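You operate a simulated robot arm through the tools that you are given. There is no shell and no other tool. Be economical: measure what you need, move in short steps, check, and stop when the job is done.

You run a simulated two-armed robot. Do the job below in one go: nothing can be reset, and whatever is moved stays where it is left.

## Task
Dose 40 ml into the square cup in two strokes and shut the pump.
Fine: hold the white pump stand to work it. Slide the cup under its spout; dial back to SHUT. Spill none, drop nothing. Set down upright: square cup.

It is judged by the outcome, as a careful person would: the job done as asked, and still so three seconds after it is handed in. It fails if anything else is knocked over, pushed out of place, dropped, spilled or broken.

## Robot
Two 7-joint arms with two-finger parallel grippers on one trunk, on a base that drives. Base frame: it is fixed to the floor where the robot stands at the start and does not move with it; the origin is under the middle of the robot, x ahead of it, y to its left, z up; the surface under the hand at the start is at about z = 0.91. Readings come in m, degrees, newtons and seconds.
The left shoulder is at the start at [0.07, 0.163, 1.245], the right one opposite. With the tool pointing down near the work surface each hand reaches from about 0.4 to 0.88 m from the robot's upright axis, wherever it stands, measured 20 degrees to its own side. Places, roughly: brush [0.25, 2.25, 1]; caddy [-0.25, 2.5, 1]; clamp knob [0.2, 2.4, 0.9]; clamp stand [0.25, 2.5, 1]; dose dial [0.5, 0.2, 1.1]; flat lever [0.5, 0.1, 1.1]; gauge stand [-0.5, 2.5, 1]; lens (8x8x1 cm) [0.1, 2.1, 0.9]; lens block [0, 2.25, 1]; meter stand [-0.75, 2.5, 1]; pot [0.25, 2.25, 1]; sliding post [-0.1, 2.4, 0.9]; tray with two handles [-0.25, 2.25, 0.25]; upright lever [-0.4, 2.4, 1]. Payload 3.43 kg a hand.
The tool frame of a hand sits at the grasp point between the pads (the TCP): z along the fingers, y along the line on which they close. The tips reach 0.034 m beyond it. Largest opening 0.128 m; finger width 0.024, thickness 0.012; the body of the gripper, 0.048 by 0.13 m, starts 0.096 m behind the TCP.
Orientation is that of the tool frame in the base frame, as [roll, pitch, yaw] about the fixed x, y, z axes, in that order (R = Rz(yaw) Ry(pitch) Rx(roll)). With the fingers straight down and closing along the base's y, the tool's x points along the base's -x, its y along +y and its z along -z.

## Interface
- The arms move only by the tool send_rows. It takes "left_rows", "right_rows" or both (then of equal length, played together; a hand with none holds still); each is a list of rows, each an object (a shift or turn left out is 0, a gripper value left out holds the last) with "claw": the finger opening in cm, from 0 to 12.8; "slide": the shift along the tool's x, y, z in cm, a list of three; "dr": the turn, a rotation vector about the tool's x, y, z in rad, a list of three. In form: [{"claw": claw, "slide": [tx, ty, tz], "dr": [wx, wy, wz]}, ...]. A call has 1 to 12 rows; each row is the pose to reach, as a shift and turn from the pose commanded when the call began, along the tool's axes at that moment. A row lasts 0.2 s, in which the tool goes at most 0.05 m and 8.6 degrees; a call with a longer step from one row to the next is refused whole, and so is a gripper value outside its range. A pose out of reach is approached as far as the arm can. The call stops where the force on the tool passes 40 N (or 10 N more than at its start, if that is more) or the arm is blocked; 0.2 s more then pass. The fingers move at their own pace (about 0.153 m/s each) and stop on an object; they squeeze with about 27 N. The grip force told is the motor's: it shows also when the fingers shut on nothing. Time passes only in rows, and 0.2 s behind the last, so rows that repeat a pose let the fingers close. It gives the time, the measured TCP pose, the force on the tool (base axes), the opening and the grip force at its end, in the units of the frame above (readings bear some noise), with the torque about the TCP (base axes, N m) and any sound that the robot's microphone picked up.
- Cameras (640 x 400 px; columns grow to the right, rows downward): "scene" is now at [0.1356, 0.0296, 1.4897]; the picture's right is [0.34, -0.94, 0.00], its down [-0.40, -0.14, -0.90] and it looks along [0.85, 0.31, -0.43] (base axes); focal length 214 px, centre (320, 200). "left" rides on the left gripper at [0.076, 0.011, -0.16] in its tool frame; the picture's right is [-0.15, 0.99, 0.00], its down [-0.88, -0.13, -0.46] and it looks along [-0.45, -0.07, 0.89] (tool axes); focal length 234 px, centre (320, 200). "right" rides on the right gripper at [0.076, -0.011, -0.16] in its tool frame; the picture's right is [0.15, 0.99, 0.00], its down [-0.88, 0.13, -0.46] and it looks along [-0.45, 0.07, 0.89] (tool axes); focal length 234 px, centre (320, 200). There is no depth. A picture from a camera that has moved, and an enlarged one, comes with that camera's place and axes in the base frame and with its lens.
- get_image(camera): a new picture of that camera. No time passes.
- move_column(by): slides the trunk up (or, below 0, down) by that many m; the arms and the scene camera ride with it, the base frame stays. It gives what a move gives, with no picture.
- roll_base(legs): drives the robot by 1 to 6 legs, each [ahead, left, turn to the left] in m, m and degrees, along the robot's own axes; the way and the turn of a leg run together, so that a leg with both is an arc; at most 1.5 m and 180 degrees a leg. The arms and the cameras ride along, it lands a little off, and it stops where it bumps. It gives what a move gives.
- pan_tilt(pan, tilt): turns the head with the scene camera to pan (to the left, within 86 degrees either way) and tilt (down, from -29 to 69), counted from straight ahead of the robot. It gives what a move gives.
- close_up(camera, box): a new picture of the part [left, top, right, bottom] of that camera's present view, enlarged. No time passes.
- hand_in(): hands the job in; it is judged then, once.

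Go step by step. Nothing tells you exact positions but the pictures and the camera data: compare them with the known pose of the tool, close in by small moves and look again before you grip or let go. The budget is 120 turns and 108 pictures, counting those below and the enlarged ones. Unless the task says otherwise, let go and move clear before handing in.

The tools are called after "Request:" by a JSON object that holds its "method" and its "body". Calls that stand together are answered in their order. send_rows: Moves the arms, as the interface text tells. Its arguments: {"type":"object","properties":{"left_rows":{"type":"array"},"right_rows":{"type":"array"}},"required":[]} The other tools are called the same way: move_column (by) slides the trunk up or down; roll_base (legs) drives the base; pan_tilt (pan, tilt) turns the head that bears the scene camera; get_image (camera) takes a picture; close_up (camera, box) takes an enlarged picture of a part of a camera's view; hand_in () hands the job in.

At the start:

```text
clock: 0.0
left_tcp_pos: [0.5677, 0.4709, 1.4293]
left_ee_rot: [-180.0, 0.0, -179.9]
left_force: [0.8, 0.5, -0.6]
left_moment: [-0.01, -0.01, 0.0]
left_opening: 0.1282
left_gripper_force: 0.0
right_tcp_pos: [0.3603, 0.0215, 1.423]
right_ee_rot: [179.8, 0.1, 180.0]
right_force: [0.0, 0.1, 0.5]
right_moment: [-0.01, -0.01, 0.03]
right_opening: 0.1278
right_gripper_force: 0.0
trunk travel left (down, up): [-0.725, 0.215]
robot x, y, heading: [0.0, -0.0008, 0.2]
head pan, tilt: [19.7, 25.3]
```

scene: 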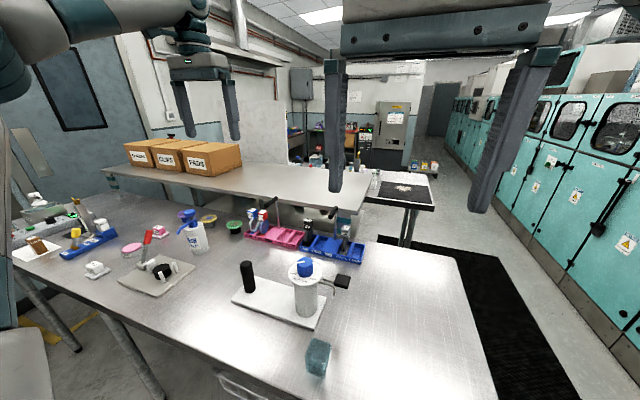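
right: 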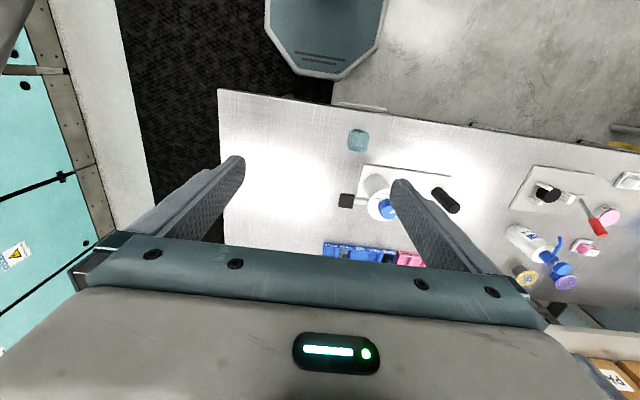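
left: 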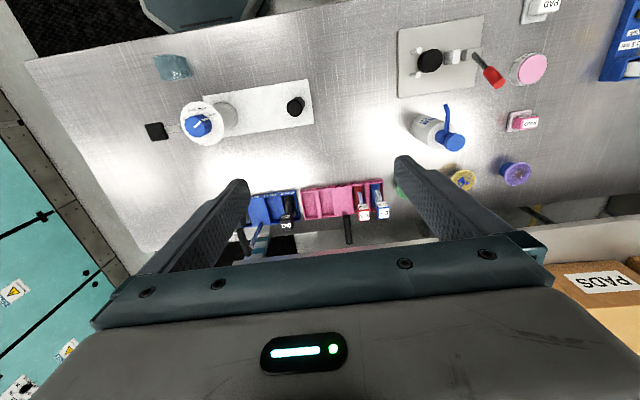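

I see the white pump stand (black post, white body, blue dial, black lever) and the teal square cup nearer to me. I'll take enlarged views first.

Request:
{"method": "close_up", "body": {"camera": "scene", "box": [220, 240, 380, 390]}}

Request:
{"method": "close_up", "body": {"camera": "left", "box": [130, 40, 330, 165]}}

Request:
{"method": "close_up", "body": {"camera": "right", "box": [320, 110, 480, 250]}}

```text
2.67 times, centred on (300, 315) of scene
camera zoom: at [0.1356, 0.0296, 1.4897], right [0.34, -0.94, 0.0], down [-0.4, -0.14, -0.9], along [0.85, 0.31, -0.43], focal length 572 px, centre (373, -107)
```

zoom: 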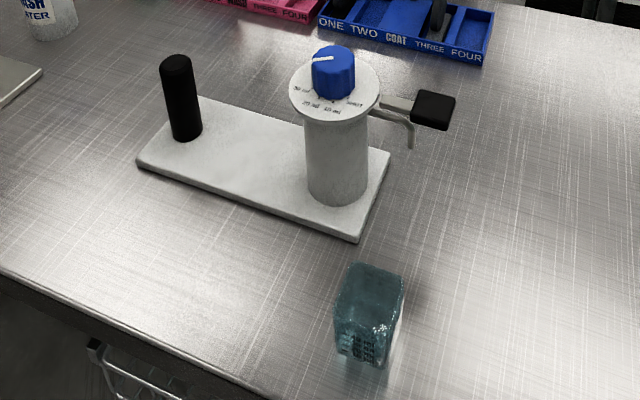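

```text
3.20 times, centred on (230, 102) of left
camera zoom: at [0.4922, 0.4844, 1.5881], right [0.15, 0.99, 0.0], down [0.88, -0.13, 0.46], along [0.45, -0.07, -0.89], focal length 749 px, centre (608, 512)
```

zoom: 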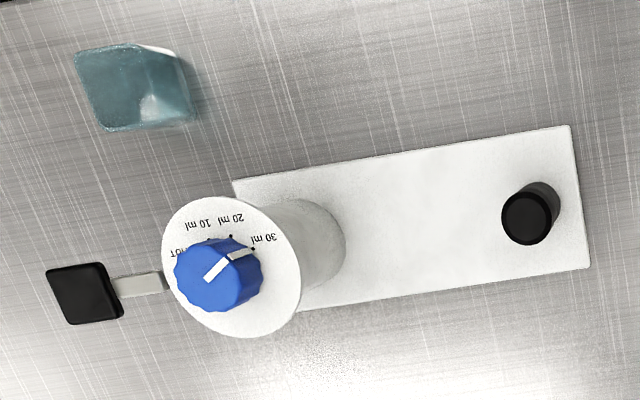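

```text
2.86 times, centred on (400, 180) of right
camera zoom: at [0.2853, 0.0112, 1.5821], right [-0.14, 0.99, 0.0], down [0.88, 0.13, 0.46], along [0.45, 0.07, -0.89], focal length 669 px, centre (91, 257)
```

zoom: 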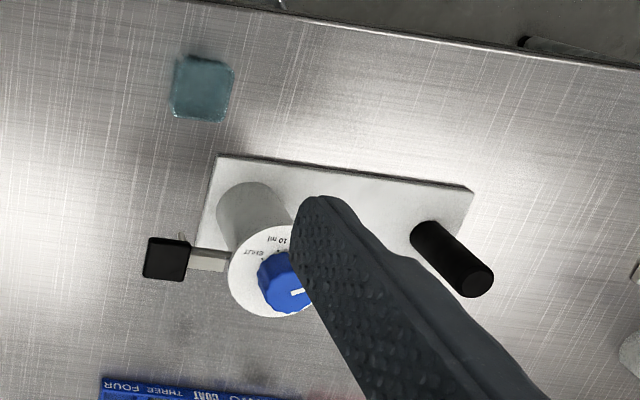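

The pump stand lies along y at about x=0.537: post top at (0.538, 0.42, 1.03), dial at (0.537, 0.221, 1.09), lever pad at (0.537, 0.117, 1.07) and spout tip near (0.537, 0.137, 1.015). The cup is at about (0.42, 0.14). I'll bring the left hand above the post and the right hand over the cup, then look.

Request:
{"method": "send_rows", "body": {"left_rows": [{"slide": [0.5, -0.85, 4.5]}, {"slide": [1, -1.7, 9]}, {"slide": [1.5, -2.6, 13.5]}, {"slide": [2, -3.4, 18]}, {"slide": [2.5, -4.3, 22.5]}, {"slide": [3, -5.1, 27]}], "right_rows": [{"slide": [-0.7, 2, 2.8]}, {"slide": [-1.3, 4, 5.6]}, {"slide": [-2, 6, 8.4]}, {"slide": [-2.7, 8, 11.2]}, {"slide": [-3.3, 10, 14]}, {"slide": [-4, 12, 17]}]}}

Request:
{"method": "get_image", "body": {"camera": "left"}}

Request:
{"method": "get_image", "body": {"camera": "right"}}

Request:
{"method": "get_image", "body": {"camera": "scene"}}

```text
clock: 1.4
left_tcp_pos: [0.5412, 0.4201, 1.1572]
left_ee_rot: [-179.8, 0.0, -179.9]
left_force: [-0.2, 0.1, -0.5]
left_moment: [-0.02, 0.02, -0.02]
left_opening: 0.1279
left_gripper_force: 0.0
right_tcp_pos: [0.4009, 0.143, 1.2538]
right_ee_rot: [180.0, -0.1, 179.8]
right_force: [0.1, 0.4, 0.6]
right_moment: [-0.02, 0.03, 0.01]
right_opening: 0.128
right_gripper_force: 0.2
trunk travel left (down, up): [-0.725, 0.215]
robot x, y, heading: [-0.0023, -0.0003, -0.3]
head pan, tilt: [19.7, 25.3]
```

```text
101 pictures are left
camera left: at [0.4645, 0.4332, 1.3168], right [0.15, 0.99, 0.0], down [0.88, -0.13, 0.46], along [0.45, -0.07, -0.89], focal length 234 px, centre (320, 200)
```

left: 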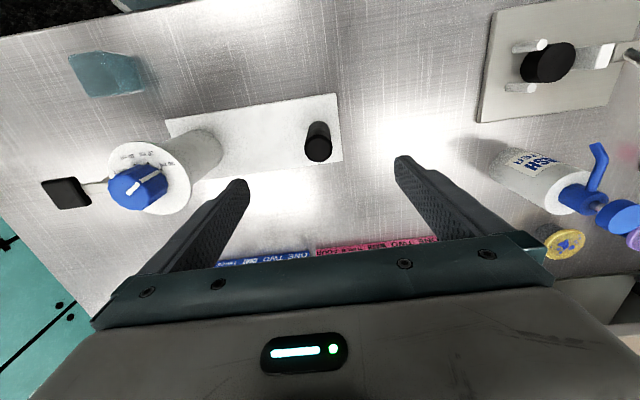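

```text
100 pictures are left
camera right: at [0.3261, 0.1325, 1.4123], right [-0.14, 0.99, 0.0], down [0.88, 0.13, 0.45], along [0.45, 0.07, -0.89], focal length 234 px, centre (320, 200)
```

right: 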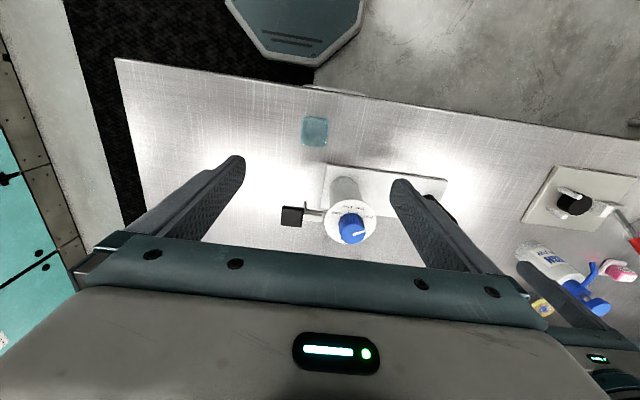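

```text
99 pictures are left
camera scene: at [0.1373, 0.0307, 1.4896], right [0.34, -0.94, 0.0], down [-0.4, -0.15, -0.9], along [0.85, 0.3, -0.43], focal length 214 px, centre (320, 200)
```

scene: 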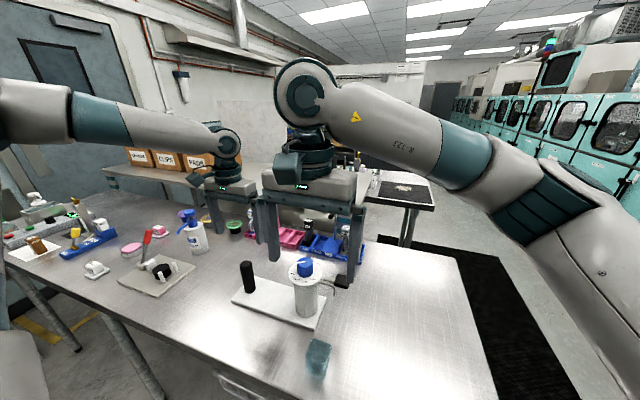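

Request:
{"method": "close_up", "body": {"camera": "right", "box": [270, 105, 390, 255]}}

Request:
{"method": "close_up", "body": {"camera": "left", "box": [30, 40, 230, 220]}}

```text
2.67 times, centred on (330, 180) of right
camera zoom: at [0.3261, 0.1325, 1.4123], right [-0.14, 0.99, 0.0], down [0.88, 0.13, 0.45], along [0.45, 0.07, -0.89], focal length 624 px, centre (293, 253)
```

zoom: 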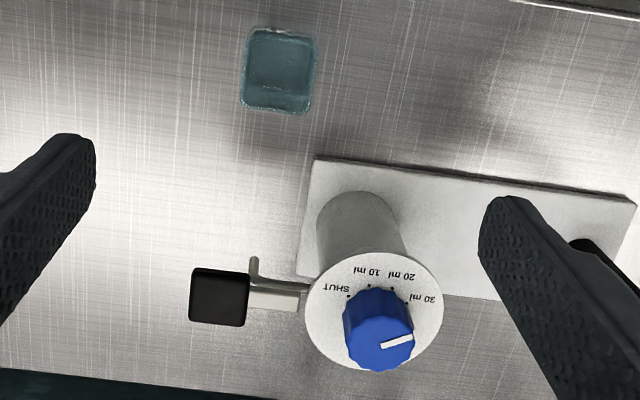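

```text
2.22 times, centred on (130, 130) of left
camera zoom: at [0.4645, 0.4332, 1.3168], right [0.15, 0.99, 0.0], down [0.88, -0.13, 0.46], along [0.45, -0.07, -0.89], focal length 520 px, centre (742, 356)
```

zoom: 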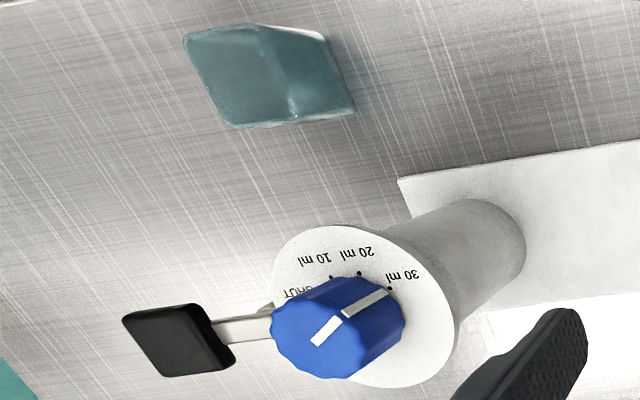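

The dial now sits at 30 ml and the marks step about 40° counter-clockwise to 20, 10 and SHUT. The cup is at (0.414, 0.136) with its rim near 0.972, already in line with the spout at y=0.136. The left hand goes down to the black post first.

Request:
{"method": "send_rows", "body": {"left_rows": [{"slide": [0.3, 0, 4.5]}, {"slide": [0.6, 0, 9]}, {"slide": [0.7, 0, 13]}, {"slide": [0.7, 0, 17]}]}}

Request:
{"method": "get_image", "body": {"camera": "left"}}

Request:
{"method": "get_image", "body": {"camera": "scene"}}

```text
clock: 2.4
left_tcp_pos: [0.5325, 0.4201, 0.9856]
left_ee_rot: [180.0, 0.0, -179.9]
left_force: [1.3, 0.4, -1.0]
left_moment: [0.0, 0.04, 0.01]
left_opening: 0.1278
left_gripper_force: 0.1
right_tcp_pos: [0.4018, 0.1426, 1.2537]
right_ee_rot: [179.9, -0.1, -180.0]
right_force: [0.0, -0.6, 0.8]
right_moment: [-0.05, 0.01, -0.02]
right_opening: 0.1283
right_gripper_force: 0.0
trunk travel left (down, up): [-0.725, 0.215]
robot x, y, heading: [0.0012, 0.0028, -0.0]
head pan, tilt: [19.7, 25.3]
```

```text
96 pictures are left
camera left: at [0.4564, 0.4337, 1.1451], right [0.15, 0.99, 0.0], down [0.88, -0.13, 0.46], along [0.45, -0.07, -0.89], focal length 234 px, centre (320, 200)
```

left: 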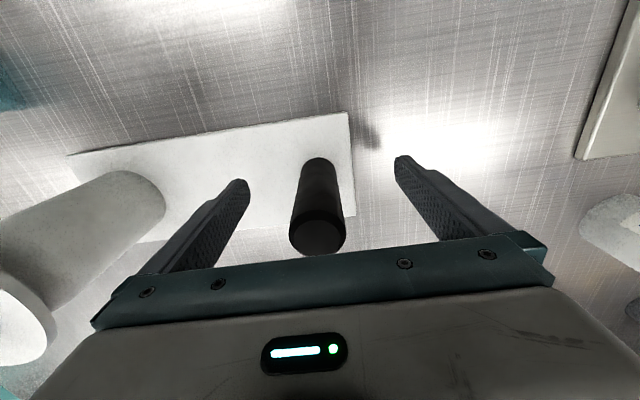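

```text
95 pictures are left
camera scene: at [0.1372, 0.0304, 1.4896], right [0.34, -0.94, 0.0], down [-0.4, -0.15, -0.9], along [0.85, 0.31, -0.43], focal length 214 px, centre (320, 200)
```

scene: 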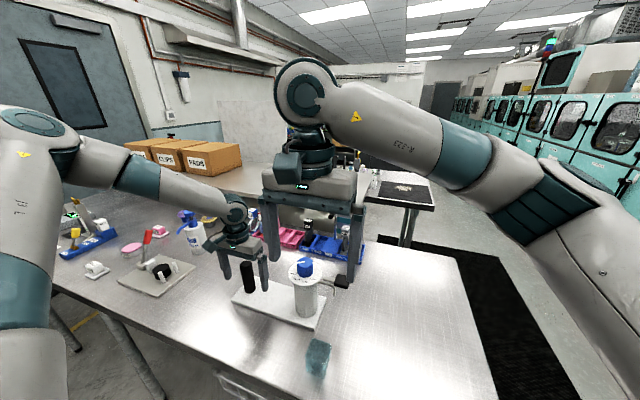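

The post stands between the left fingers, centred at about x=0.538. I'll nudge forward 5 mm and close. The right hand starts tilting at the same time.

Request:
{"method": "send_rows", "body": {"left_rows": [{"slide": [-0.5, 0, 0]}, {"slide": [-0.5, 0, 0], "claw": 0}, {"slide": [-0.5, 0, 0], "claw": 0}, {"slide": [-0.5, 0, 0], "claw": 0}]}}

```text
clock: 3.4
left_tcp_pos: [0.5364, 0.4217, 0.9871]
left_ee_rot: [180.0, 0.0, 180.0]
left_force: [0.0, -0.2, -0.7]
left_moment: [0.55, -0.05, -0.02]
left_opening: 0.0354
left_gripper_force: 27.2
right_tcp_pos: [0.3992, 0.143, 1.2551]
right_ee_rot: [180.0, 0.0, 179.9]
right_force: [-0.5, -0.5, -0.3]
right_moment: [0.0, 0.02, 0.02]
right_opening: 0.1281
right_gripper_force: 0.0
trunk travel left (down, up): [-0.725, 0.215]
robot x, y, heading: [0.0034, -0.0007, -0.0]
head pan, tilt: [19.7, 25.3]
```

The left hand holds the post (3.5 cm). Now I tilt the right hand 40° forward and bring it to a pre-grasp behind the cup.

Request:
{"method": "send_rows", "body": {"right_rows": [{"slide": [0.9, -0.1, 3.7], "dr": [0, -0.117, 0], "claw": 9}, {"slide": [1.8, -0.2, 7.4], "dr": [0, -0.234, 0]}, {"slide": [2.7, -0.35, 11.1], "dr": [0, -0.35, 0]}, {"slide": [3.6, -0.5, 14.8], "dr": [0, -0.467, 0]}, {"slide": [4.5, -0.6, 18.5], "dr": [0, -0.584, 0]}, {"slide": [5.4, -0.7, 22.0], "dr": [0, -0.7, 0]}, {"slide": [5.4, -0.7, 22.0], "dr": [0, -0.7, 0]}]}}

Request:
{"method": "get_image", "body": {"camera": "right"}}

Request:
{"method": "get_image", "body": {"camera": "scene"}}

```text
clock: 5.0
left_tcp_pos: [0.5365, 0.4217, 0.9872]
left_ee_rot: [-180.0, 0.1, -179.9]
left_force: [0.2, 2.2, 1.2]
left_moment: [-0.56, 0.0, -0.16]
left_opening: 0.0356
left_gripper_force: 26.9
right_tcp_pos: [0.3462, 0.1364, 1.032]
right_ee_rot: [179.9, 40.1, 179.8]
right_force: [-0.6, 0.2, 0.1]
right_moment: [0.01, 0.0, -0.01]
right_opening: 0.0899
right_gripper_force: 0.0
trunk travel left (down, up): [-0.725, 0.215]
robot x, y, heading: [-0.0015, 0.0031, 0.2]
head pan, tilt: [19.7, 25.3]
```

```text
94 pictures are left
camera right: at [0.1853, 0.1257, 1.1046], right [-0.11, 0.99, -0.09], down [0.38, 0.13, 0.92], along [0.92, 0.07, -0.39], focal length 234 px, centre (320, 200)
```

right: 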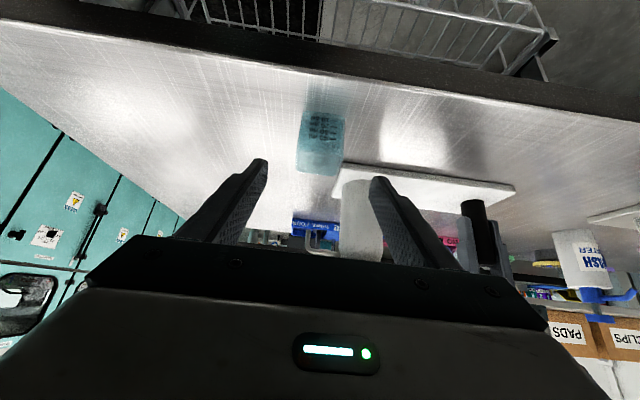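

```text
93 pictures are left
camera scene: at [0.1363, 0.029, 1.4897], right [0.34, -0.94, 0.0], down [-0.4, -0.14, -0.9], along [0.85, 0.31, -0.43], focal length 214 px, centre (320, 200)
```

scene: 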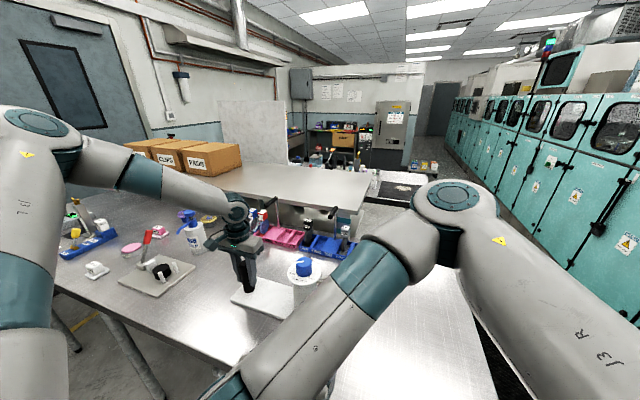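

The cup is centred between the right fingers at y≈0.136. I'll advance 10 cm along the tool.

Request:
{"method": "send_rows", "body": {"right_rows": [{"slide": [0, 0, 3.5]}, {"slide": [0, 0, 7]}, {"slide": [0, 0, 10]}, {"slide": [0, 0, 10]}]}}

Request:
{"method": "get_image", "body": {"camera": "right"}}

```text
clock: 6.0
left_tcp_pos: [0.5366, 0.4224, 0.9877]
left_ee_rot: [179.9, 0.0, -179.9]
left_force: [0.7, -0.9, 0.0]
left_moment: [0.59, 0.06, 0.01]
left_opening: 0.0355
left_gripper_force: 26.7
right_tcp_pos: [0.4113, 0.1376, 0.9552]
right_ee_rot: [179.9, 40.2, 179.8]
right_force: [0.2, 0.4, 0.3]
right_moment: [-0.02, 0.01, 0.02]
right_opening: 0.0901
right_gripper_force: 0.0
trunk travel left (down, up): [-0.725, 0.215]
robot x, y, heading: [-0.0011, 0.0003, 0.1]
head pan, tilt: [19.7, 25.3]
```

```text
92 pictures are left
camera right: at [0.2518, 0.126, 1.0287], right [-0.11, 0.99, -0.09], down [0.38, 0.13, 0.92], along [0.92, 0.07, -0.39], focal length 234 px, centre (320, 200)
```

right: 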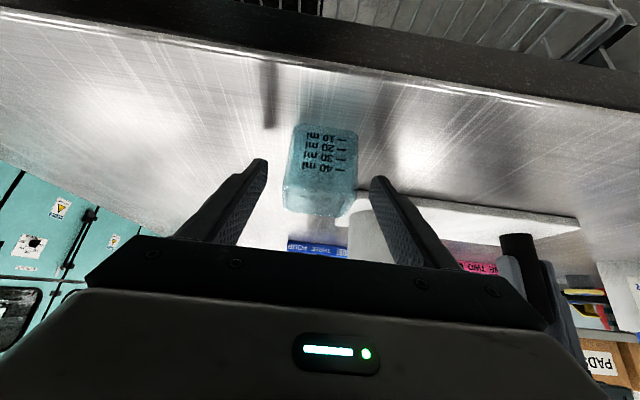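

The cup lies between the fingers. I'll close gently.

Request:
{"method": "send_rows", "body": {"right_rows": [{"claw": 6.5}, {"claw": 5.5}, {"claw": 4.5}, {"claw": 4}, {"claw": 4}]}}

Request:
{"method": "get_image", "body": {"camera": "right"}}

Request:
{"method": "get_image", "body": {"camera": "left"}}

```text
clock: 7.2
left_tcp_pos: [0.5366, 0.4213, 0.9879]
left_ee_rot: [180.0, 0.0, -179.9]
left_force: [-0.4, 0.9, 1.7]
left_moment: [0.65, -0.02, 0.03]
left_opening: 0.0356
left_gripper_force: 26.7
right_tcp_pos: [0.412, 0.1354, 0.9558]
right_ee_rot: [179.8, 40.1, 179.9]
right_force: [0.5, 0.0, 0.3]
right_moment: [-0.02, 0.0, 0.02]
right_opening: 0.0513
right_gripper_force: 27.1
trunk travel left (down, up): [-0.725, 0.215]
robot x, y, heading: [-0.0015, -0.0019, 0.1]
head pan, tilt: [19.7, 25.3]
```

```text
91 pictures are left
camera right: at [0.2515, 0.1261, 1.029], right [-0.11, 0.99, -0.09], down [0.38, 0.13, 0.92], along [0.92, 0.07, -0.39], focal length 234 px, centre (320, 200)
```

right: 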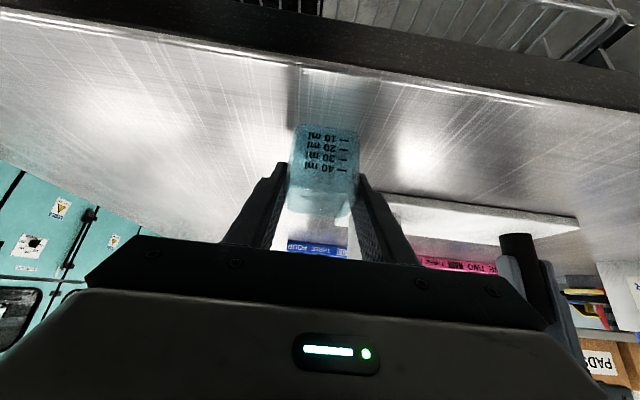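

```text
90 pictures are left
camera left: at [0.4606, 0.4338, 1.1467], right [0.15, 0.99, 0.0], down [0.88, -0.13, 0.46], along [0.45, -0.07, -0.89], focal length 234 px, centre (320, 200)
```

left: 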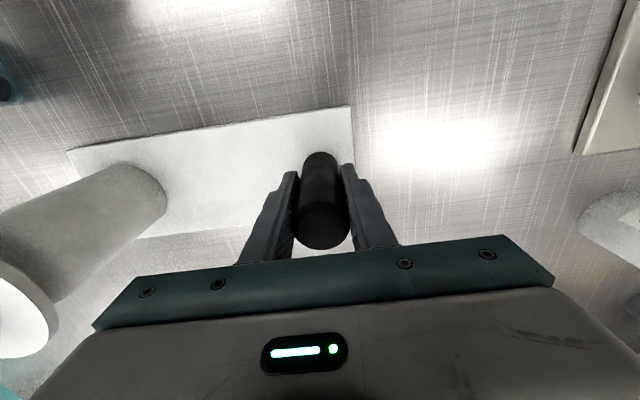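

The cup is held at 5.1 cm. I'll slide it +x, shifted 3 mm away from the stand plate, and look on the way.

Request:
{"method": "send_rows", "body": {"right_rows": [{"slide": [-0.06, -0.1, -0.08]}, {"slide": [-2.1, -0.3, 1.64]}, {"slide": [-4.15, -0.3, 3.36]}, {"slide": [-6.2, -0.3, 5.06]}]}}

Request:
{"method": "get_image", "body": {"camera": "right"}}

Request:
{"method": "get_image", "body": {"camera": "scene"}}

```text
clock: 8.2
left_tcp_pos: [0.5361, 0.4202, 0.9872]
left_ee_rot: [179.9, 0.0, -179.9]
left_force: [0.4, -2.0, 0.3]
left_moment: [0.54, 0.12, 0.05]
left_opening: 0.0352
left_gripper_force: 27.0
right_tcp_pos: [0.4928, 0.1304, 0.9586]
right_ee_rot: [179.8, 40.2, 179.9]
right_force: [0.9, -0.7, -0.7]
right_moment: [0.02, 0.01, 0.01]
right_opening: 0.0516
right_gripper_force: 26.2
trunk travel left (down, up): [-0.725, 0.215]
robot x, y, heading: [0.0014, 0.0015, -0.2]
head pan, tilt: [19.7, 25.3]
```

```text
89 pictures are left
camera right: at [0.3315, 0.1212, 1.0308], right [-0.11, 0.99, -0.09], down [0.38, 0.13, 0.92], along [0.92, 0.07, -0.39], focal length 234 px, centre (320, 200)
```

right: 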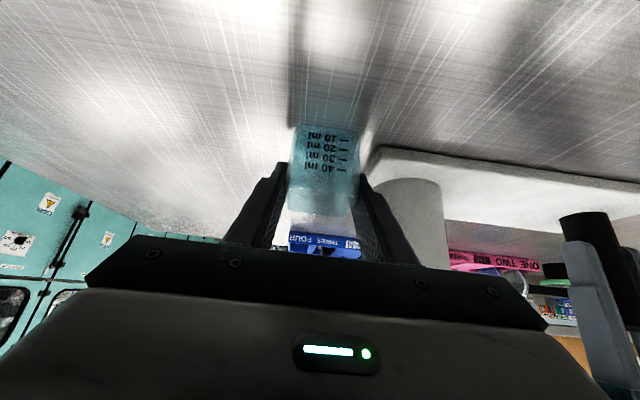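

```text
88 pictures are left
camera scene: at [0.1359, 0.0293, 1.4897], right [0.34, -0.94, 0.0], down [-0.4, -0.14, -0.9], along [0.85, 0.31, -0.43], focal length 214 px, centre (320, 200)
```

scene: 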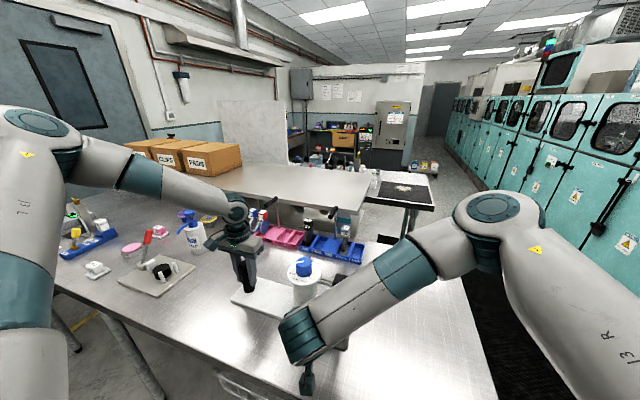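

The way is clear. I'll do the last 4.3 cm, then lower the cup to the table.

Request:
{"method": "send_rows", "body": {"right_rows": [{"slide": [-1.1, 0.1, 0.92]}, {"slide": [-2.2, 0.1, 1.84]}, {"slide": [-3.29, 0.1, 2.76]}, {"slide": [-3.13, 0.1, 2.95]}]}}

Request:
{"method": "get_image", "body": {"camera": "right"}}

Request:
{"method": "get_image", "body": {"camera": "scene"}}

```text
clock: 9.2
left_tcp_pos: [0.5367, 0.4216, 0.9874]
left_ee_rot: [180.0, 0.0, -179.9]
left_force: [0.8, 0.3, 0.2]
left_moment: [0.42, 0.04, 0.01]
left_opening: 0.0357
left_gripper_force: 26.9
right_tcp_pos: [0.5336, 0.1356, 0.9561]
right_ee_rot: [179.8, 40.2, 179.7]
right_force: [-0.9, 1.4, 5.1]
right_moment: [-0.04, 0.1, -0.01]
right_opening: 0.0513
right_gripper_force: 27.0
trunk travel left (down, up): [-0.725, 0.215]
robot x, y, heading: [-0.0011, 0.0001, 0.1]
head pan, tilt: [19.7, 25.3]
```

```text
87 pictures are left
camera right: at [0.3734, 0.1236, 1.0287], right [-0.11, 0.99, -0.09], down [0.38, 0.13, 0.92], along [0.92, 0.07, -0.39], focal length 234 px, centre (320, 200)
```

right: 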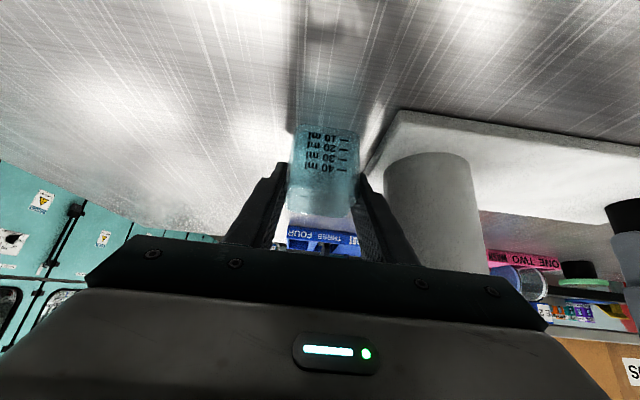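

```text
86 pictures are left
camera scene: at [0.1351, 0.0297, 1.4898], right [0.34, -0.94, 0.0], down [-0.4, -0.14, -0.9], along [0.85, 0.31, -0.43], focal length 214 px, centre (320, 200)
```

scene: 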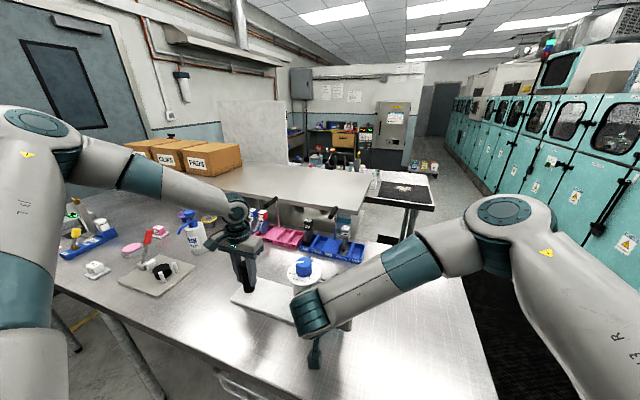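

The cup is down on the table under the spout (5 N upward). I'll open slightly and back out along the tool.

Request:
{"method": "send_rows", "body": {"right_rows": [{"claw": 5.5}, {"claw": 6.0}, {"slide": [0, 0, -2]}, {"slide": [0, 0, -5]}, {"slide": [0, 0, -9]}, {"slide": [0, 0, -13]}, {"slide": [3, -3, -16]}, {"slide": [5, -6, -18]}]}}

Request:
{"method": "get_image", "body": {"camera": "right"}}

Request:
{"method": "get_image", "body": {"camera": "scene"}}

```text
refused: row 7 steps farther than a row can; nothing moved
```

```text
85 pictures are left
camera right: at [0.3734, 0.1236, 1.0287], right [-0.11, 0.99, -0.09], down [0.38, 0.13, 0.92], along [0.92, 0.07, -0.39], focal length 234 px, centre (320, 200)
```

right: 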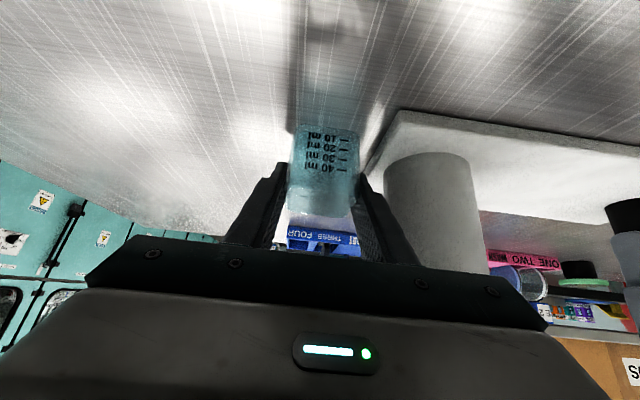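

```text
84 pictures are left
camera scene: at [0.1351, 0.0297, 1.4898], right [0.34, -0.94, 0.0], down [-0.4, -0.14, -0.9], along [0.85, 0.31, -0.43], focal length 214 px, centre (320, 200)
```

scene: 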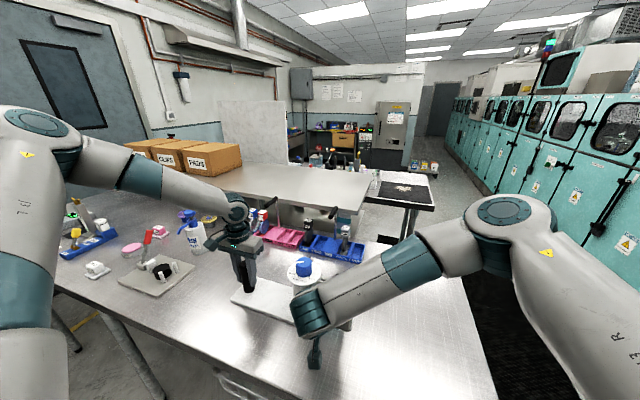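

One step was too long and nothing moved. I'll resend with a straight retreat.

Request:
{"method": "send_rows", "body": {"right_rows": [{"claw": 5.5}, {"claw": 6.0}, {"slide": [0, 0, -2]}, {"slide": [0, 0, -5]}, {"slide": [0, 0, -9]}, {"slide": [0, 0, -13]}, {"slide": [0, 0, -17]}]}}

Request:
{"method": "get_image", "body": {"camera": "right"}}

```text
clock: 10.8
left_tcp_pos: [0.5357, 0.4214, 0.9883]
left_ee_rot: [180.0, 0.0, 179.9]
left_force: [-1.4, 0.9, 1.8]
left_moment: [0.43, -0.04, -0.03]
left_opening: 0.0356
left_gripper_force: 27.0
right_tcp_pos: [0.4242, 0.1333, 1.0856]
right_ee_rot: [-179.9, 40.1, 179.8]
right_force: [0.0, 0.5, -0.9]
right_moment: [0.03, -0.03, 0.01]
right_opening: 0.06
right_gripper_force: 0.0
trunk travel left (down, up): [-0.725, 0.215]
robot x, y, heading: [-0.0028, 0.0001, -0.0]
head pan, tilt: [19.7, 25.3]
```

```text
83 pictures are left
camera right: at [0.2628, 0.1233, 1.1569], right [-0.11, 0.99, -0.09], down [0.38, 0.13, 0.92], along [0.92, 0.07, -0.39], focal length 234 px, centre (320, 200)
```

right: 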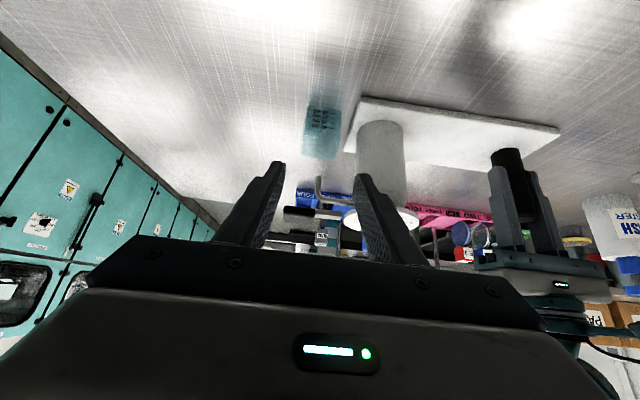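

The cup stands under the spout. Next the right hand rises, untilts and goes above the dial.

Request:
{"method": "send_rows", "body": {"right_rows": [{"slide": [-2.7, 0, -3.2], "dr": [0, 0.1, 0]}, {"slide": [-5.4, 0, -6.4], "dr": [0, 0.2, 0]}, {"slide": [-8.0, 0, -9.6], "dr": [0, 0.3, 0]}, {"slide": [-10.2, 2.2, -7.8], "dr": [0, 0.4, 0]}, {"slide": [-12.4, 4.4, -5.9], "dr": [0, 0.5, 0]}, {"slide": [-14.5, 6.6, -4.1], "dr": [0, 0.6, 0], "claw": 7}, {"slide": [-16.7, 8.8, -2.3], "dr": [0, 0.7, 0]}, {"slide": [-16.7, 8.8, -2.3], "dr": [0, 0.7, 0]}]}}

Request:
{"method": "get_image", "body": {"camera": "right"}}

Request:
{"method": "close_up", "body": {"camera": "scene", "box": [220, 200, 400, 360]}}

```text
clock: 12.6
left_tcp_pos: [0.5369, 0.4205, 0.9874]
left_ee_rot: [-180.0, 0.0, 180.0]
left_force: [-0.6, -1.5, 0.7]
left_moment: [0.43, -0.03, 0.07]
left_opening: 0.0355
left_gripper_force: 27.1
right_tcp_pos: [0.5377, 0.2214, 1.2091]
right_ee_rot: [179.9, -0.1, 179.9]
right_force: [0.0, 0.5, 0.4]
right_moment: [0.01, 0.01, 0.03]
right_opening: 0.0702
right_gripper_force: 0.0
trunk travel left (down, up): [-0.725, 0.215]
robot x, y, heading: [0.0012, 0.0015, 0.1]
head pan, tilt: [19.7, 25.3]
```

```text
82 pictures are left
camera right: at [0.4624, 0.2103, 1.3687], right [-0.14, 0.99, 0.0], down [0.88, 0.13, 0.45], along [0.45, 0.07, -0.89], focal length 234 px, centre (320, 200)
```

right: 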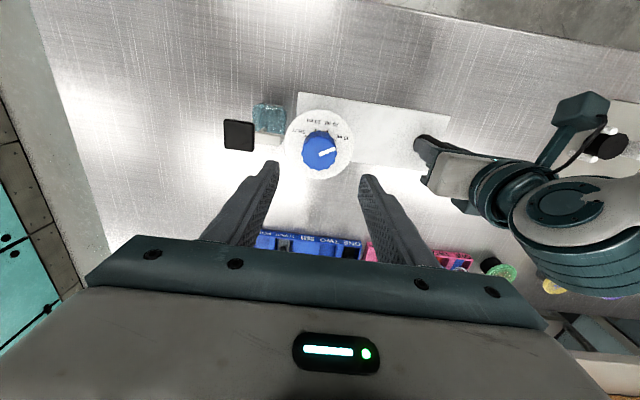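

```text
2.50 times, centred on (310, 280) of scene
camera zoom: at [0.1354, 0.0291, 1.4897], right [0.34, -0.94, 0.0], down [-0.4, -0.14, -0.9], along [0.85, 0.31, -0.43], focal length 536 px, centre (345, 0)
```

zoom: 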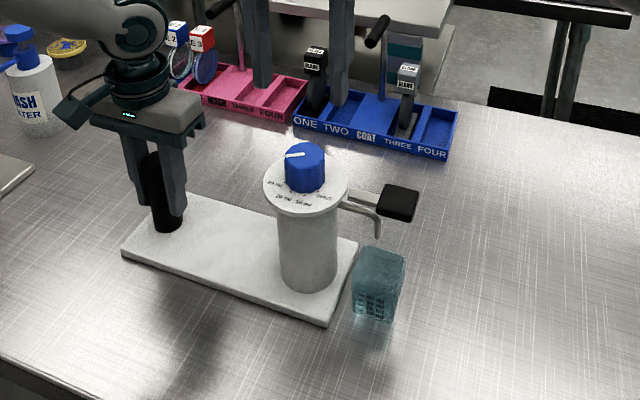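

The spout hangs over the middle of the cup and the tool is right over the dial. I'll take a close look at the dial marks.

Request:
{"method": "close_up", "body": {"camera": "right", "box": [270, 95, 370, 190]}}

```text
4.21 times, centred on (320, 142) of right
camera zoom: at [0.4624, 0.2103, 1.3687], right [-0.14, 0.99, 0.0], down [0.88, 0.13, 0.45], along [0.45, 0.07, -0.89], focal length 986 px, centre (320, 442)
```

zoom: 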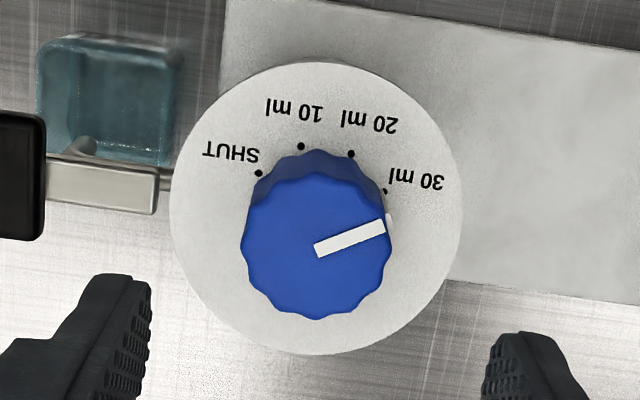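

The marks are 45° apart and the pointer is exactly on 30 ml. I'll descend, with the fingertips ending just above the disc, then grip the dial.

Request:
{"method": "send_rows", "body": {"right_rows": [{"slide": [0, 0, 4]}, {"slide": [0, 0, 8]}, {"slide": [0, 0, 9.5]}, {"slide": [0, 0, 10.3]}, {"slide": [0, 0, 10.3]}]}}

Request:
{"method": "get_image", "body": {"camera": "right"}}

Request:
{"method": "close_up", "body": {"camera": "scene", "box": [240, 210, 380, 330]}}

```text
clock: 13.8
left_tcp_pos: [0.5364, 0.4214, 0.9868]
left_ee_rot: [-180.0, 0.0, 179.9]
left_force: [-0.3, 1.0, 3.7]
left_moment: [-0.44, 0.15, -0.03]
left_opening: 0.0354
left_gripper_force: 26.5
right_tcp_pos: [0.538, 0.2216, 1.1084]
right_ee_rot: [179.8, 0.1, 180.0]
right_force: [0.1, 0.4, 0.3]
right_moment: [0.0, -0.01, -0.02]
right_opening: 0.07
right_gripper_force: 0.1
trunk travel left (down, up): [-0.725, 0.215]
robot x, y, heading: [-0.0004, 0.0025, -0.0]
head pan, tilt: [19.7, 25.3]
```

```text
79 pictures are left
camera right: at [0.4624, 0.2105, 1.2664], right [-0.14, 0.99, 0.0], down [0.88, 0.13, 0.46], along [0.45, 0.07, -0.89], focal length 234 px, centre (320, 200)
```

right: 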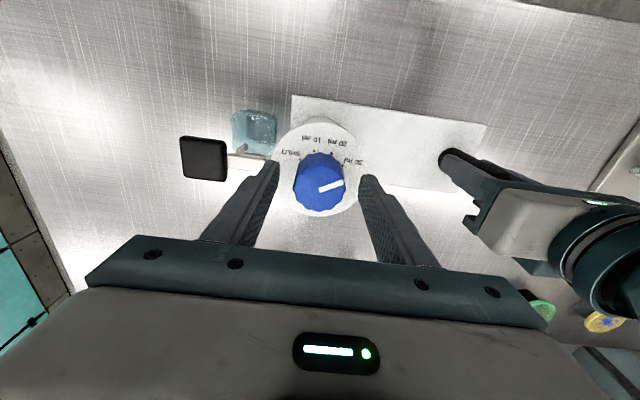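

```text
3.33 times, centred on (310, 270) of scene
camera zoom: at [0.1354, 0.0296, 1.4897], right [0.34, -0.94, 0.0], down [-0.4, -0.14, -0.9], along [0.85, 0.31, -0.43], focal length 715 px, centre (353, -33)
```

zoom: 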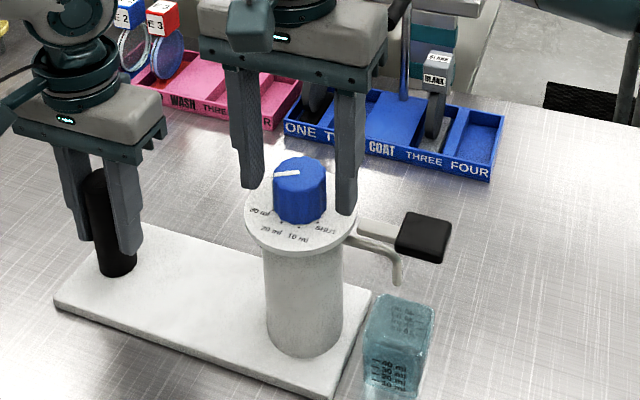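

The fingers straddle the dial well. I'll close on it now.

Request:
{"method": "send_rows", "body": {"right_rows": [{"slide": [0, 0, 0.3], "claw": 5}, {"slide": [0, 0, 0.3], "claw": 4}, {"slide": [0, 0, 0.3], "claw": 3}, {"slide": [0, 0, 0.3], "claw": 3}]}}

Request:
{"method": "close_up", "body": {"camera": "right", "box": [260, 105, 400, 230]}}

```text
clock: 14.8
left_tcp_pos: [0.5368, 0.4212, 0.988]
left_ee_rot: [-179.9, 0.0, -179.9]
left_force: [1.1, 5.8, 1.0]
left_moment: [-1.0, 0.01, 0.07]
left_opening: 0.0356
left_gripper_force: 26.8
right_tcp_pos: [0.5384, 0.2208, 1.1043]
right_ee_rot: [179.9, 0.0, 179.8]
right_force: [-1.0, -6.8, 4.7]
right_moment: [-0.26, 0.03, -0.06]
right_opening: 0.0408
right_gripper_force: 27.0
trunk travel left (down, up): [-0.725, 0.215]
robot x, y, heading: [-0.0008, 0.0021, 0.4]
head pan, tilt: [19.7, 25.3]
```

```text
3.20 times, centred on (330, 168) of right
camera zoom: at [0.4625, 0.2104, 1.2639], right [-0.14, 0.99, 0.0], down [0.88, 0.13, 0.46], along [0.45, 0.07, -0.89], focal length 749 px, centre (288, 304)
```

zoom: 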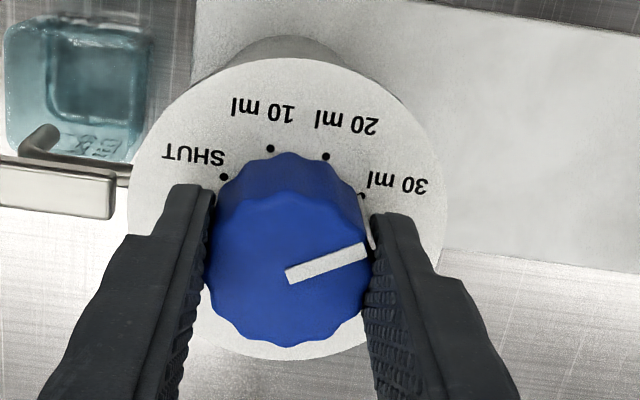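

The dial is gripped at 4.1 cm. I turn it 45° counter-clockwise seen from above, to 20 ml.

Request:
{"method": "send_rows", "body": {"right_rows": [{"dr": [0, 0, -0.13]}, {"dr": [0, 0, -0.26]}, {"dr": [0, 0, -0.39]}, {"dr": [0, 0, -0.52]}, {"dr": [0, 0, -0.65]}, {"dr": [0, 0, -0.785]}, {"dr": [0, 0, -0.785]}]}}

Request:
{"method": "get_image", "body": {"camera": "right"}}

Request:
{"method": "close_up", "body": {"camera": "scene", "box": [240, 210, 380, 330]}}

```text
clock: 16.4
left_tcp_pos: [0.5356, 0.422, 0.9887]
left_ee_rot: [179.9, -0.1, -179.9]
left_force: [-2.9, 33.3, 1.3]
left_moment: [-1.33, 0.57, -0.03]
left_opening: 0.0356
left_gripper_force: 27.0
right_tcp_pos: [0.5372, 0.2193, 1.1057]
right_ee_rot: [-179.9, 0.0, -135.1]
right_force: [3.0, -32.3, 6.5]
right_moment: [-0.38, -0.38, -0.63]
right_opening: 0.0405
right_gripper_force: 27.1
trunk travel left (down, up): [-0.725, 0.215]
robot x, y, heading: [-0.002, -0.0003, 0.2]
head pan, tilt: [19.7, 25.3]
```

```text
76 pictures are left
camera right: at [0.4919, 0.1586, 1.2646], right [-0.8, 0.6, 0.0], down [0.53, 0.71, 0.45], along [0.27, 0.36, -0.89], focal length 234 px, centre (320, 200)
```

right: 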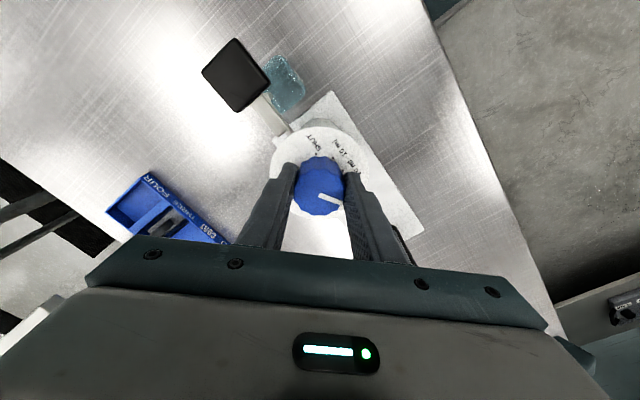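

```text
3.33 times, centred on (310, 270) of scene
camera zoom: at [0.135, 0.029, 1.4899], right [0.34, -0.94, 0.0], down [-0.4, -0.14, -0.9], along [0.85, 0.31, -0.43], focal length 715 px, centre (353, -33)
```

zoom: 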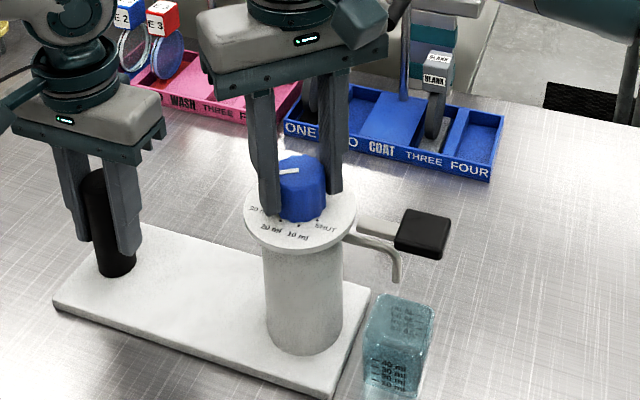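

The dial seems not to have turned: the fingers slipped around it, and a side force built up. I'll look closely before doing anything.

Request:
{"method": "close_up", "body": {"camera": "right", "box": [260, 105, 400, 230]}}

Request:
{"method": "close_up", "body": {"camera": "scene", "box": [280, 240, 335, 285]}}

```text
3.20 times, centred on (330, 168) of right
camera zoom: at [0.4919, 0.1586, 1.2646], right [-0.8, 0.6, 0.0], down [0.53, 0.71, 0.45], along [0.27, 0.36, -0.89], focal length 749 px, centre (288, 304)
```

zoom: 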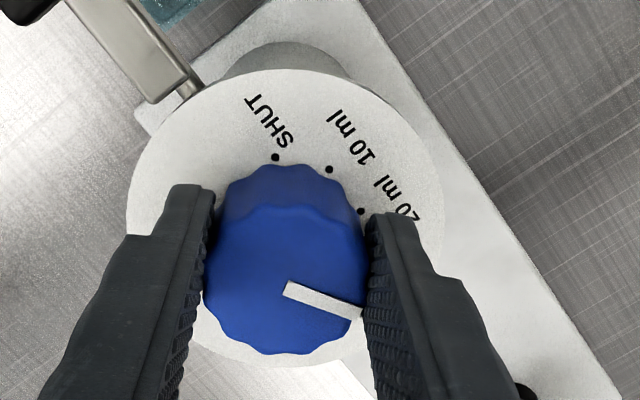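

```text
8.89 times, centred on (308, 262) of scene
camera zoom: at [0.135, 0.029, 1.4899], right [0.34, -0.94, 0.0], down [-0.4, -0.14, -0.9], along [0.85, 0.31, -0.43], focal length 1906 px, centre (431, -356)
```

zoom: 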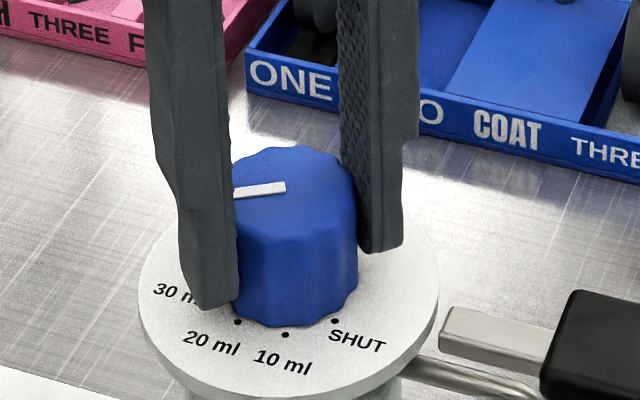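

The dial turned only slightly and a 32 N side force used up the pad friction, so the grip is off the dial's axis. I'll open and check the centring.

Request:
{"method": "send_rows", "body": {"right_rows": [{"claw": 5}, {"claw": 6}, {"claw": 6}]}}

Request:
{"method": "close_up", "body": {"camera": "right", "box": [250, 105, 390, 230]}}

Request:
{"method": "close_up", "body": {"camera": "scene", "box": [280, 240, 335, 285]}}

```text
clock: 17.2
left_tcp_pos: [0.5371, 0.4195, 0.988]
left_ee_rot: [-180.0, 0.1, -180.0]
left_force: [0.5, -0.8, -0.1]
left_moment: [0.22, 0.09, 0.02]
left_opening: 0.0354
left_gripper_force: 27.0
right_tcp_pos: [0.5375, 0.2213, 1.1047]
right_ee_rot: [179.7, 0.1, -135.1]
right_force: [-0.8, -1.1, -0.6]
right_moment: [0.03, 0.01, -0.02]
right_opening: 0.0601
right_gripper_force: 0.1
trunk travel left (down, up): [-0.725, 0.215]
robot x, y, heading: [-0.0033, 0.0026, 0.2]
head pan, tilt: [19.7, 25.3]
```

```text
3.20 times, centred on (320, 168) of right
camera zoom: at [0.4918, 0.16, 1.2637], right [-0.8, 0.6, 0.0], down [0.53, 0.71, 0.46], along [0.27, 0.37, -0.89], focal length 749 px, centre (320, 304)
```

zoom: 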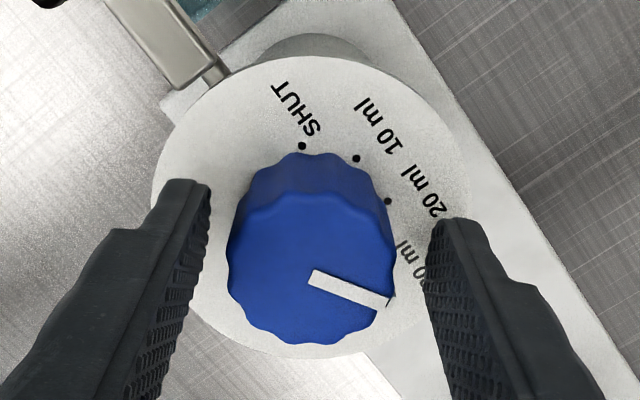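

```text
8.89 times, centred on (308, 262) of scene
camera zoom: at [0.1357, 0.0295, 1.4897], right [0.34, -0.94, 0.0], down [-0.4, -0.14, -0.9], along [0.85, 0.31, -0.43], focal length 1906 px, centre (431, -356)
```

zoom: 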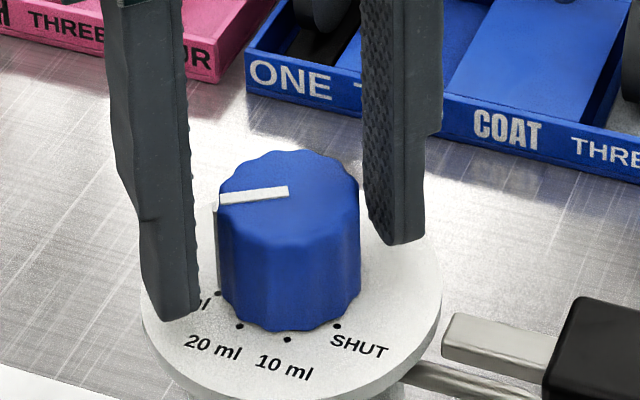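

The pointer is still at 30 ml. The disc sits about 3 mm toward -y from my tool axis, at (0.5375, 0.218). I'll turn back, shift 3 mm, check the centring again and regrip.

Request:
{"method": "send_rows", "body": {"right_rows": [{"slide": [0.1, -0.1, 0], "dr": [0, 0, 0.13]}, {"slide": [0.21, -0.21, 0], "dr": [0, 0, 0.26]}, {"slide": [0.21, -0.21, 0], "dr": [0, 0, 0.39]}, {"slide": [0.21, -0.21, 0], "dr": [0, 0, 0.52]}, {"slide": [0.21, -0.21, 0], "dr": [0, 0, 0.65]}, {"slide": [0.21, -0.21, 0], "dr": [0, 0, 0.785]}, {"slide": [0.21, -0.21, 0], "dr": [0, 0, 0.785]}]}}

Request:
{"method": "close_up", "body": {"camera": "right", "box": [250, 105, 390, 230]}}

```text
clock: 18.8
left_tcp_pos: [0.5367, 0.421, 0.9883]
left_ee_rot: [180.0, 0.1, -179.9]
left_force: [0.4, -0.4, 0.9]
left_moment: [0.45, 0.16, 0.07]
left_opening: 0.0353
left_gripper_force: 27.0
right_tcp_pos: [0.5381, 0.2184, 1.1054]
right_ee_rot: [179.9, 0.0, 179.9]
right_force: [0.0, -0.4, 0.1]
right_moment: [-0.01, 0.0, -0.01]
right_opening: 0.06
right_gripper_force: 0.1
trunk travel left (down, up): [-0.725, 0.215]
robot x, y, heading: [0.0027, -0.0017, 0.0]
head pan, tilt: [19.7, 25.3]
```

```text
3.20 times, centred on (320, 168) of right
camera zoom: at [0.4625, 0.2076, 1.2644], right [-0.14, 0.99, 0.0], down [0.88, 0.13, 0.46], along [0.45, 0.07, -0.89], focal length 749 px, centre (320, 304)
```

zoom: 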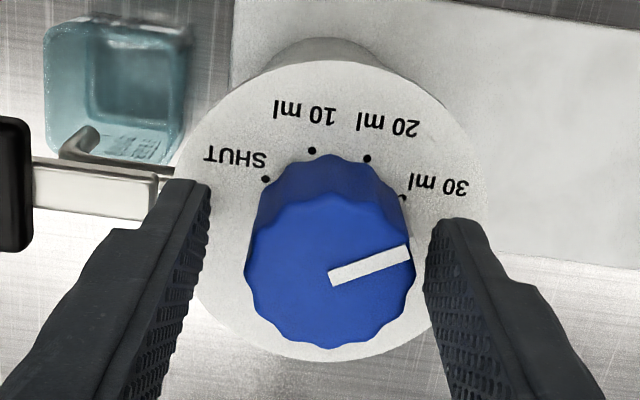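

Combining both views, the dial axis is at about (0.5405, 0.2208) and the disc at z≈1.053. I'll shift there, lower 6 mm and close.

Request:
{"method": "send_rows", "body": {"right_rows": [{"slide": [-0.25, 0.25, 0.3]}, {"slide": [-0.25, 0.25, 0.6]}, {"slide": [-0.25, 0.25, 0.6], "claw": 5}, {"slide": [-0.25, 0.25, 0.6], "claw": 4}, {"slide": [-0.25, 0.25, 0.6], "claw": 3}, {"slide": [-0.25, 0.25, 0.6], "claw": 3}]}}

Request:
{"method": "close_up", "body": {"camera": "right", "box": [250, 105, 390, 230]}}

```text
clock: 20.2
left_tcp_pos: [0.5369, 0.4213, 0.9876]
left_ee_rot: [180.0, -0.1, -179.9]
left_force: [-0.1, 3.2, 3.6]
left_moment: [-0.77, 0.18, -0.02]
left_opening: 0.0355
left_gripper_force: 27.5
right_tcp_pos: [0.5384, 0.221, 1.0991]
right_ee_rot: [-180.0, 0.0, 179.8]
right_force: [0.1, -3.0, -0.3]
right_moment: [-0.08, 0.06, -0.05]
right_opening: 0.0405
right_gripper_force: 26.6
trunk travel left (down, up): [-0.725, 0.215]
robot x, y, heading: [0.0032, 0.0007, 0.0]
head pan, tilt: [19.7, 25.3]
```

```text
3.20 times, centred on (320, 168) of right
camera zoom: at [0.4648, 0.2103, 1.2577], right [-0.14, 0.99, 0.0], down [0.88, 0.13, 0.46], along [0.45, 0.07, -0.89], focal length 749 px, centre (320, 304)
```

zoom: 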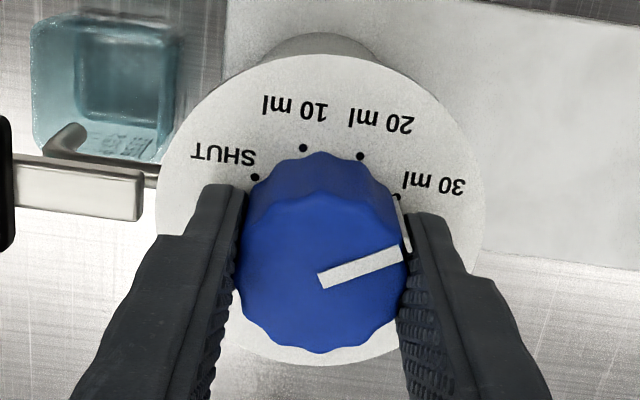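

Well gripped, with only 3 N of side force. I'll turn 20° first and read the forces.

Request:
{"method": "send_rows", "body": {"right_rows": [{"dr": [0, 0, -0.12]}, {"dr": [0, 0, -0.24]}, {"dr": [0, 0, -0.35]}]}}

Request:
{"method": "close_up", "body": {"camera": "right", "box": [250, 105, 390, 230]}}

```text
clock: 21.0
left_tcp_pos: [0.5359, 0.4202, 0.9888]
left_ee_rot: [-180.0, 0.0, -179.9]
left_force: [-0.7, -0.9, 2.9]
left_moment: [0.78, 0.22, 0.38]
left_opening: 0.0353
left_gripper_force: 26.8
right_tcp_pos: [0.5405, 0.2211, 1.0991]
right_ee_rot: [179.9, 0.1, -159.9]
right_force: [1.2, 1.7, 0.4]
right_moment: [-0.24, -0.03, -0.51]
right_opening: 0.0407
right_gripper_force: 26.8
trunk travel left (down, up): [-0.725, 0.215]
robot x, y, heading: [0.0026, 0.0022, -0.0]
head pan, tilt: [19.7, 25.3]
```

```text
3.20 times, centred on (320, 168) of right
camera zoom: at [0.4733, 0.1847, 1.2578], right [-0.48, 0.88, 0.0], down [0.78, 0.42, 0.46], along [0.4, 0.22, -0.89], focal length 749 px, centre (320, 304)
```

zoom: 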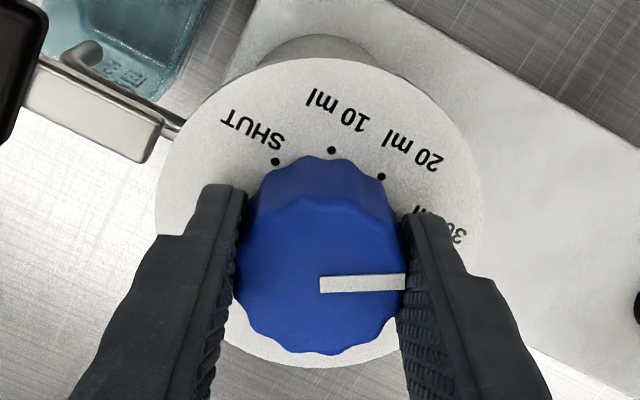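

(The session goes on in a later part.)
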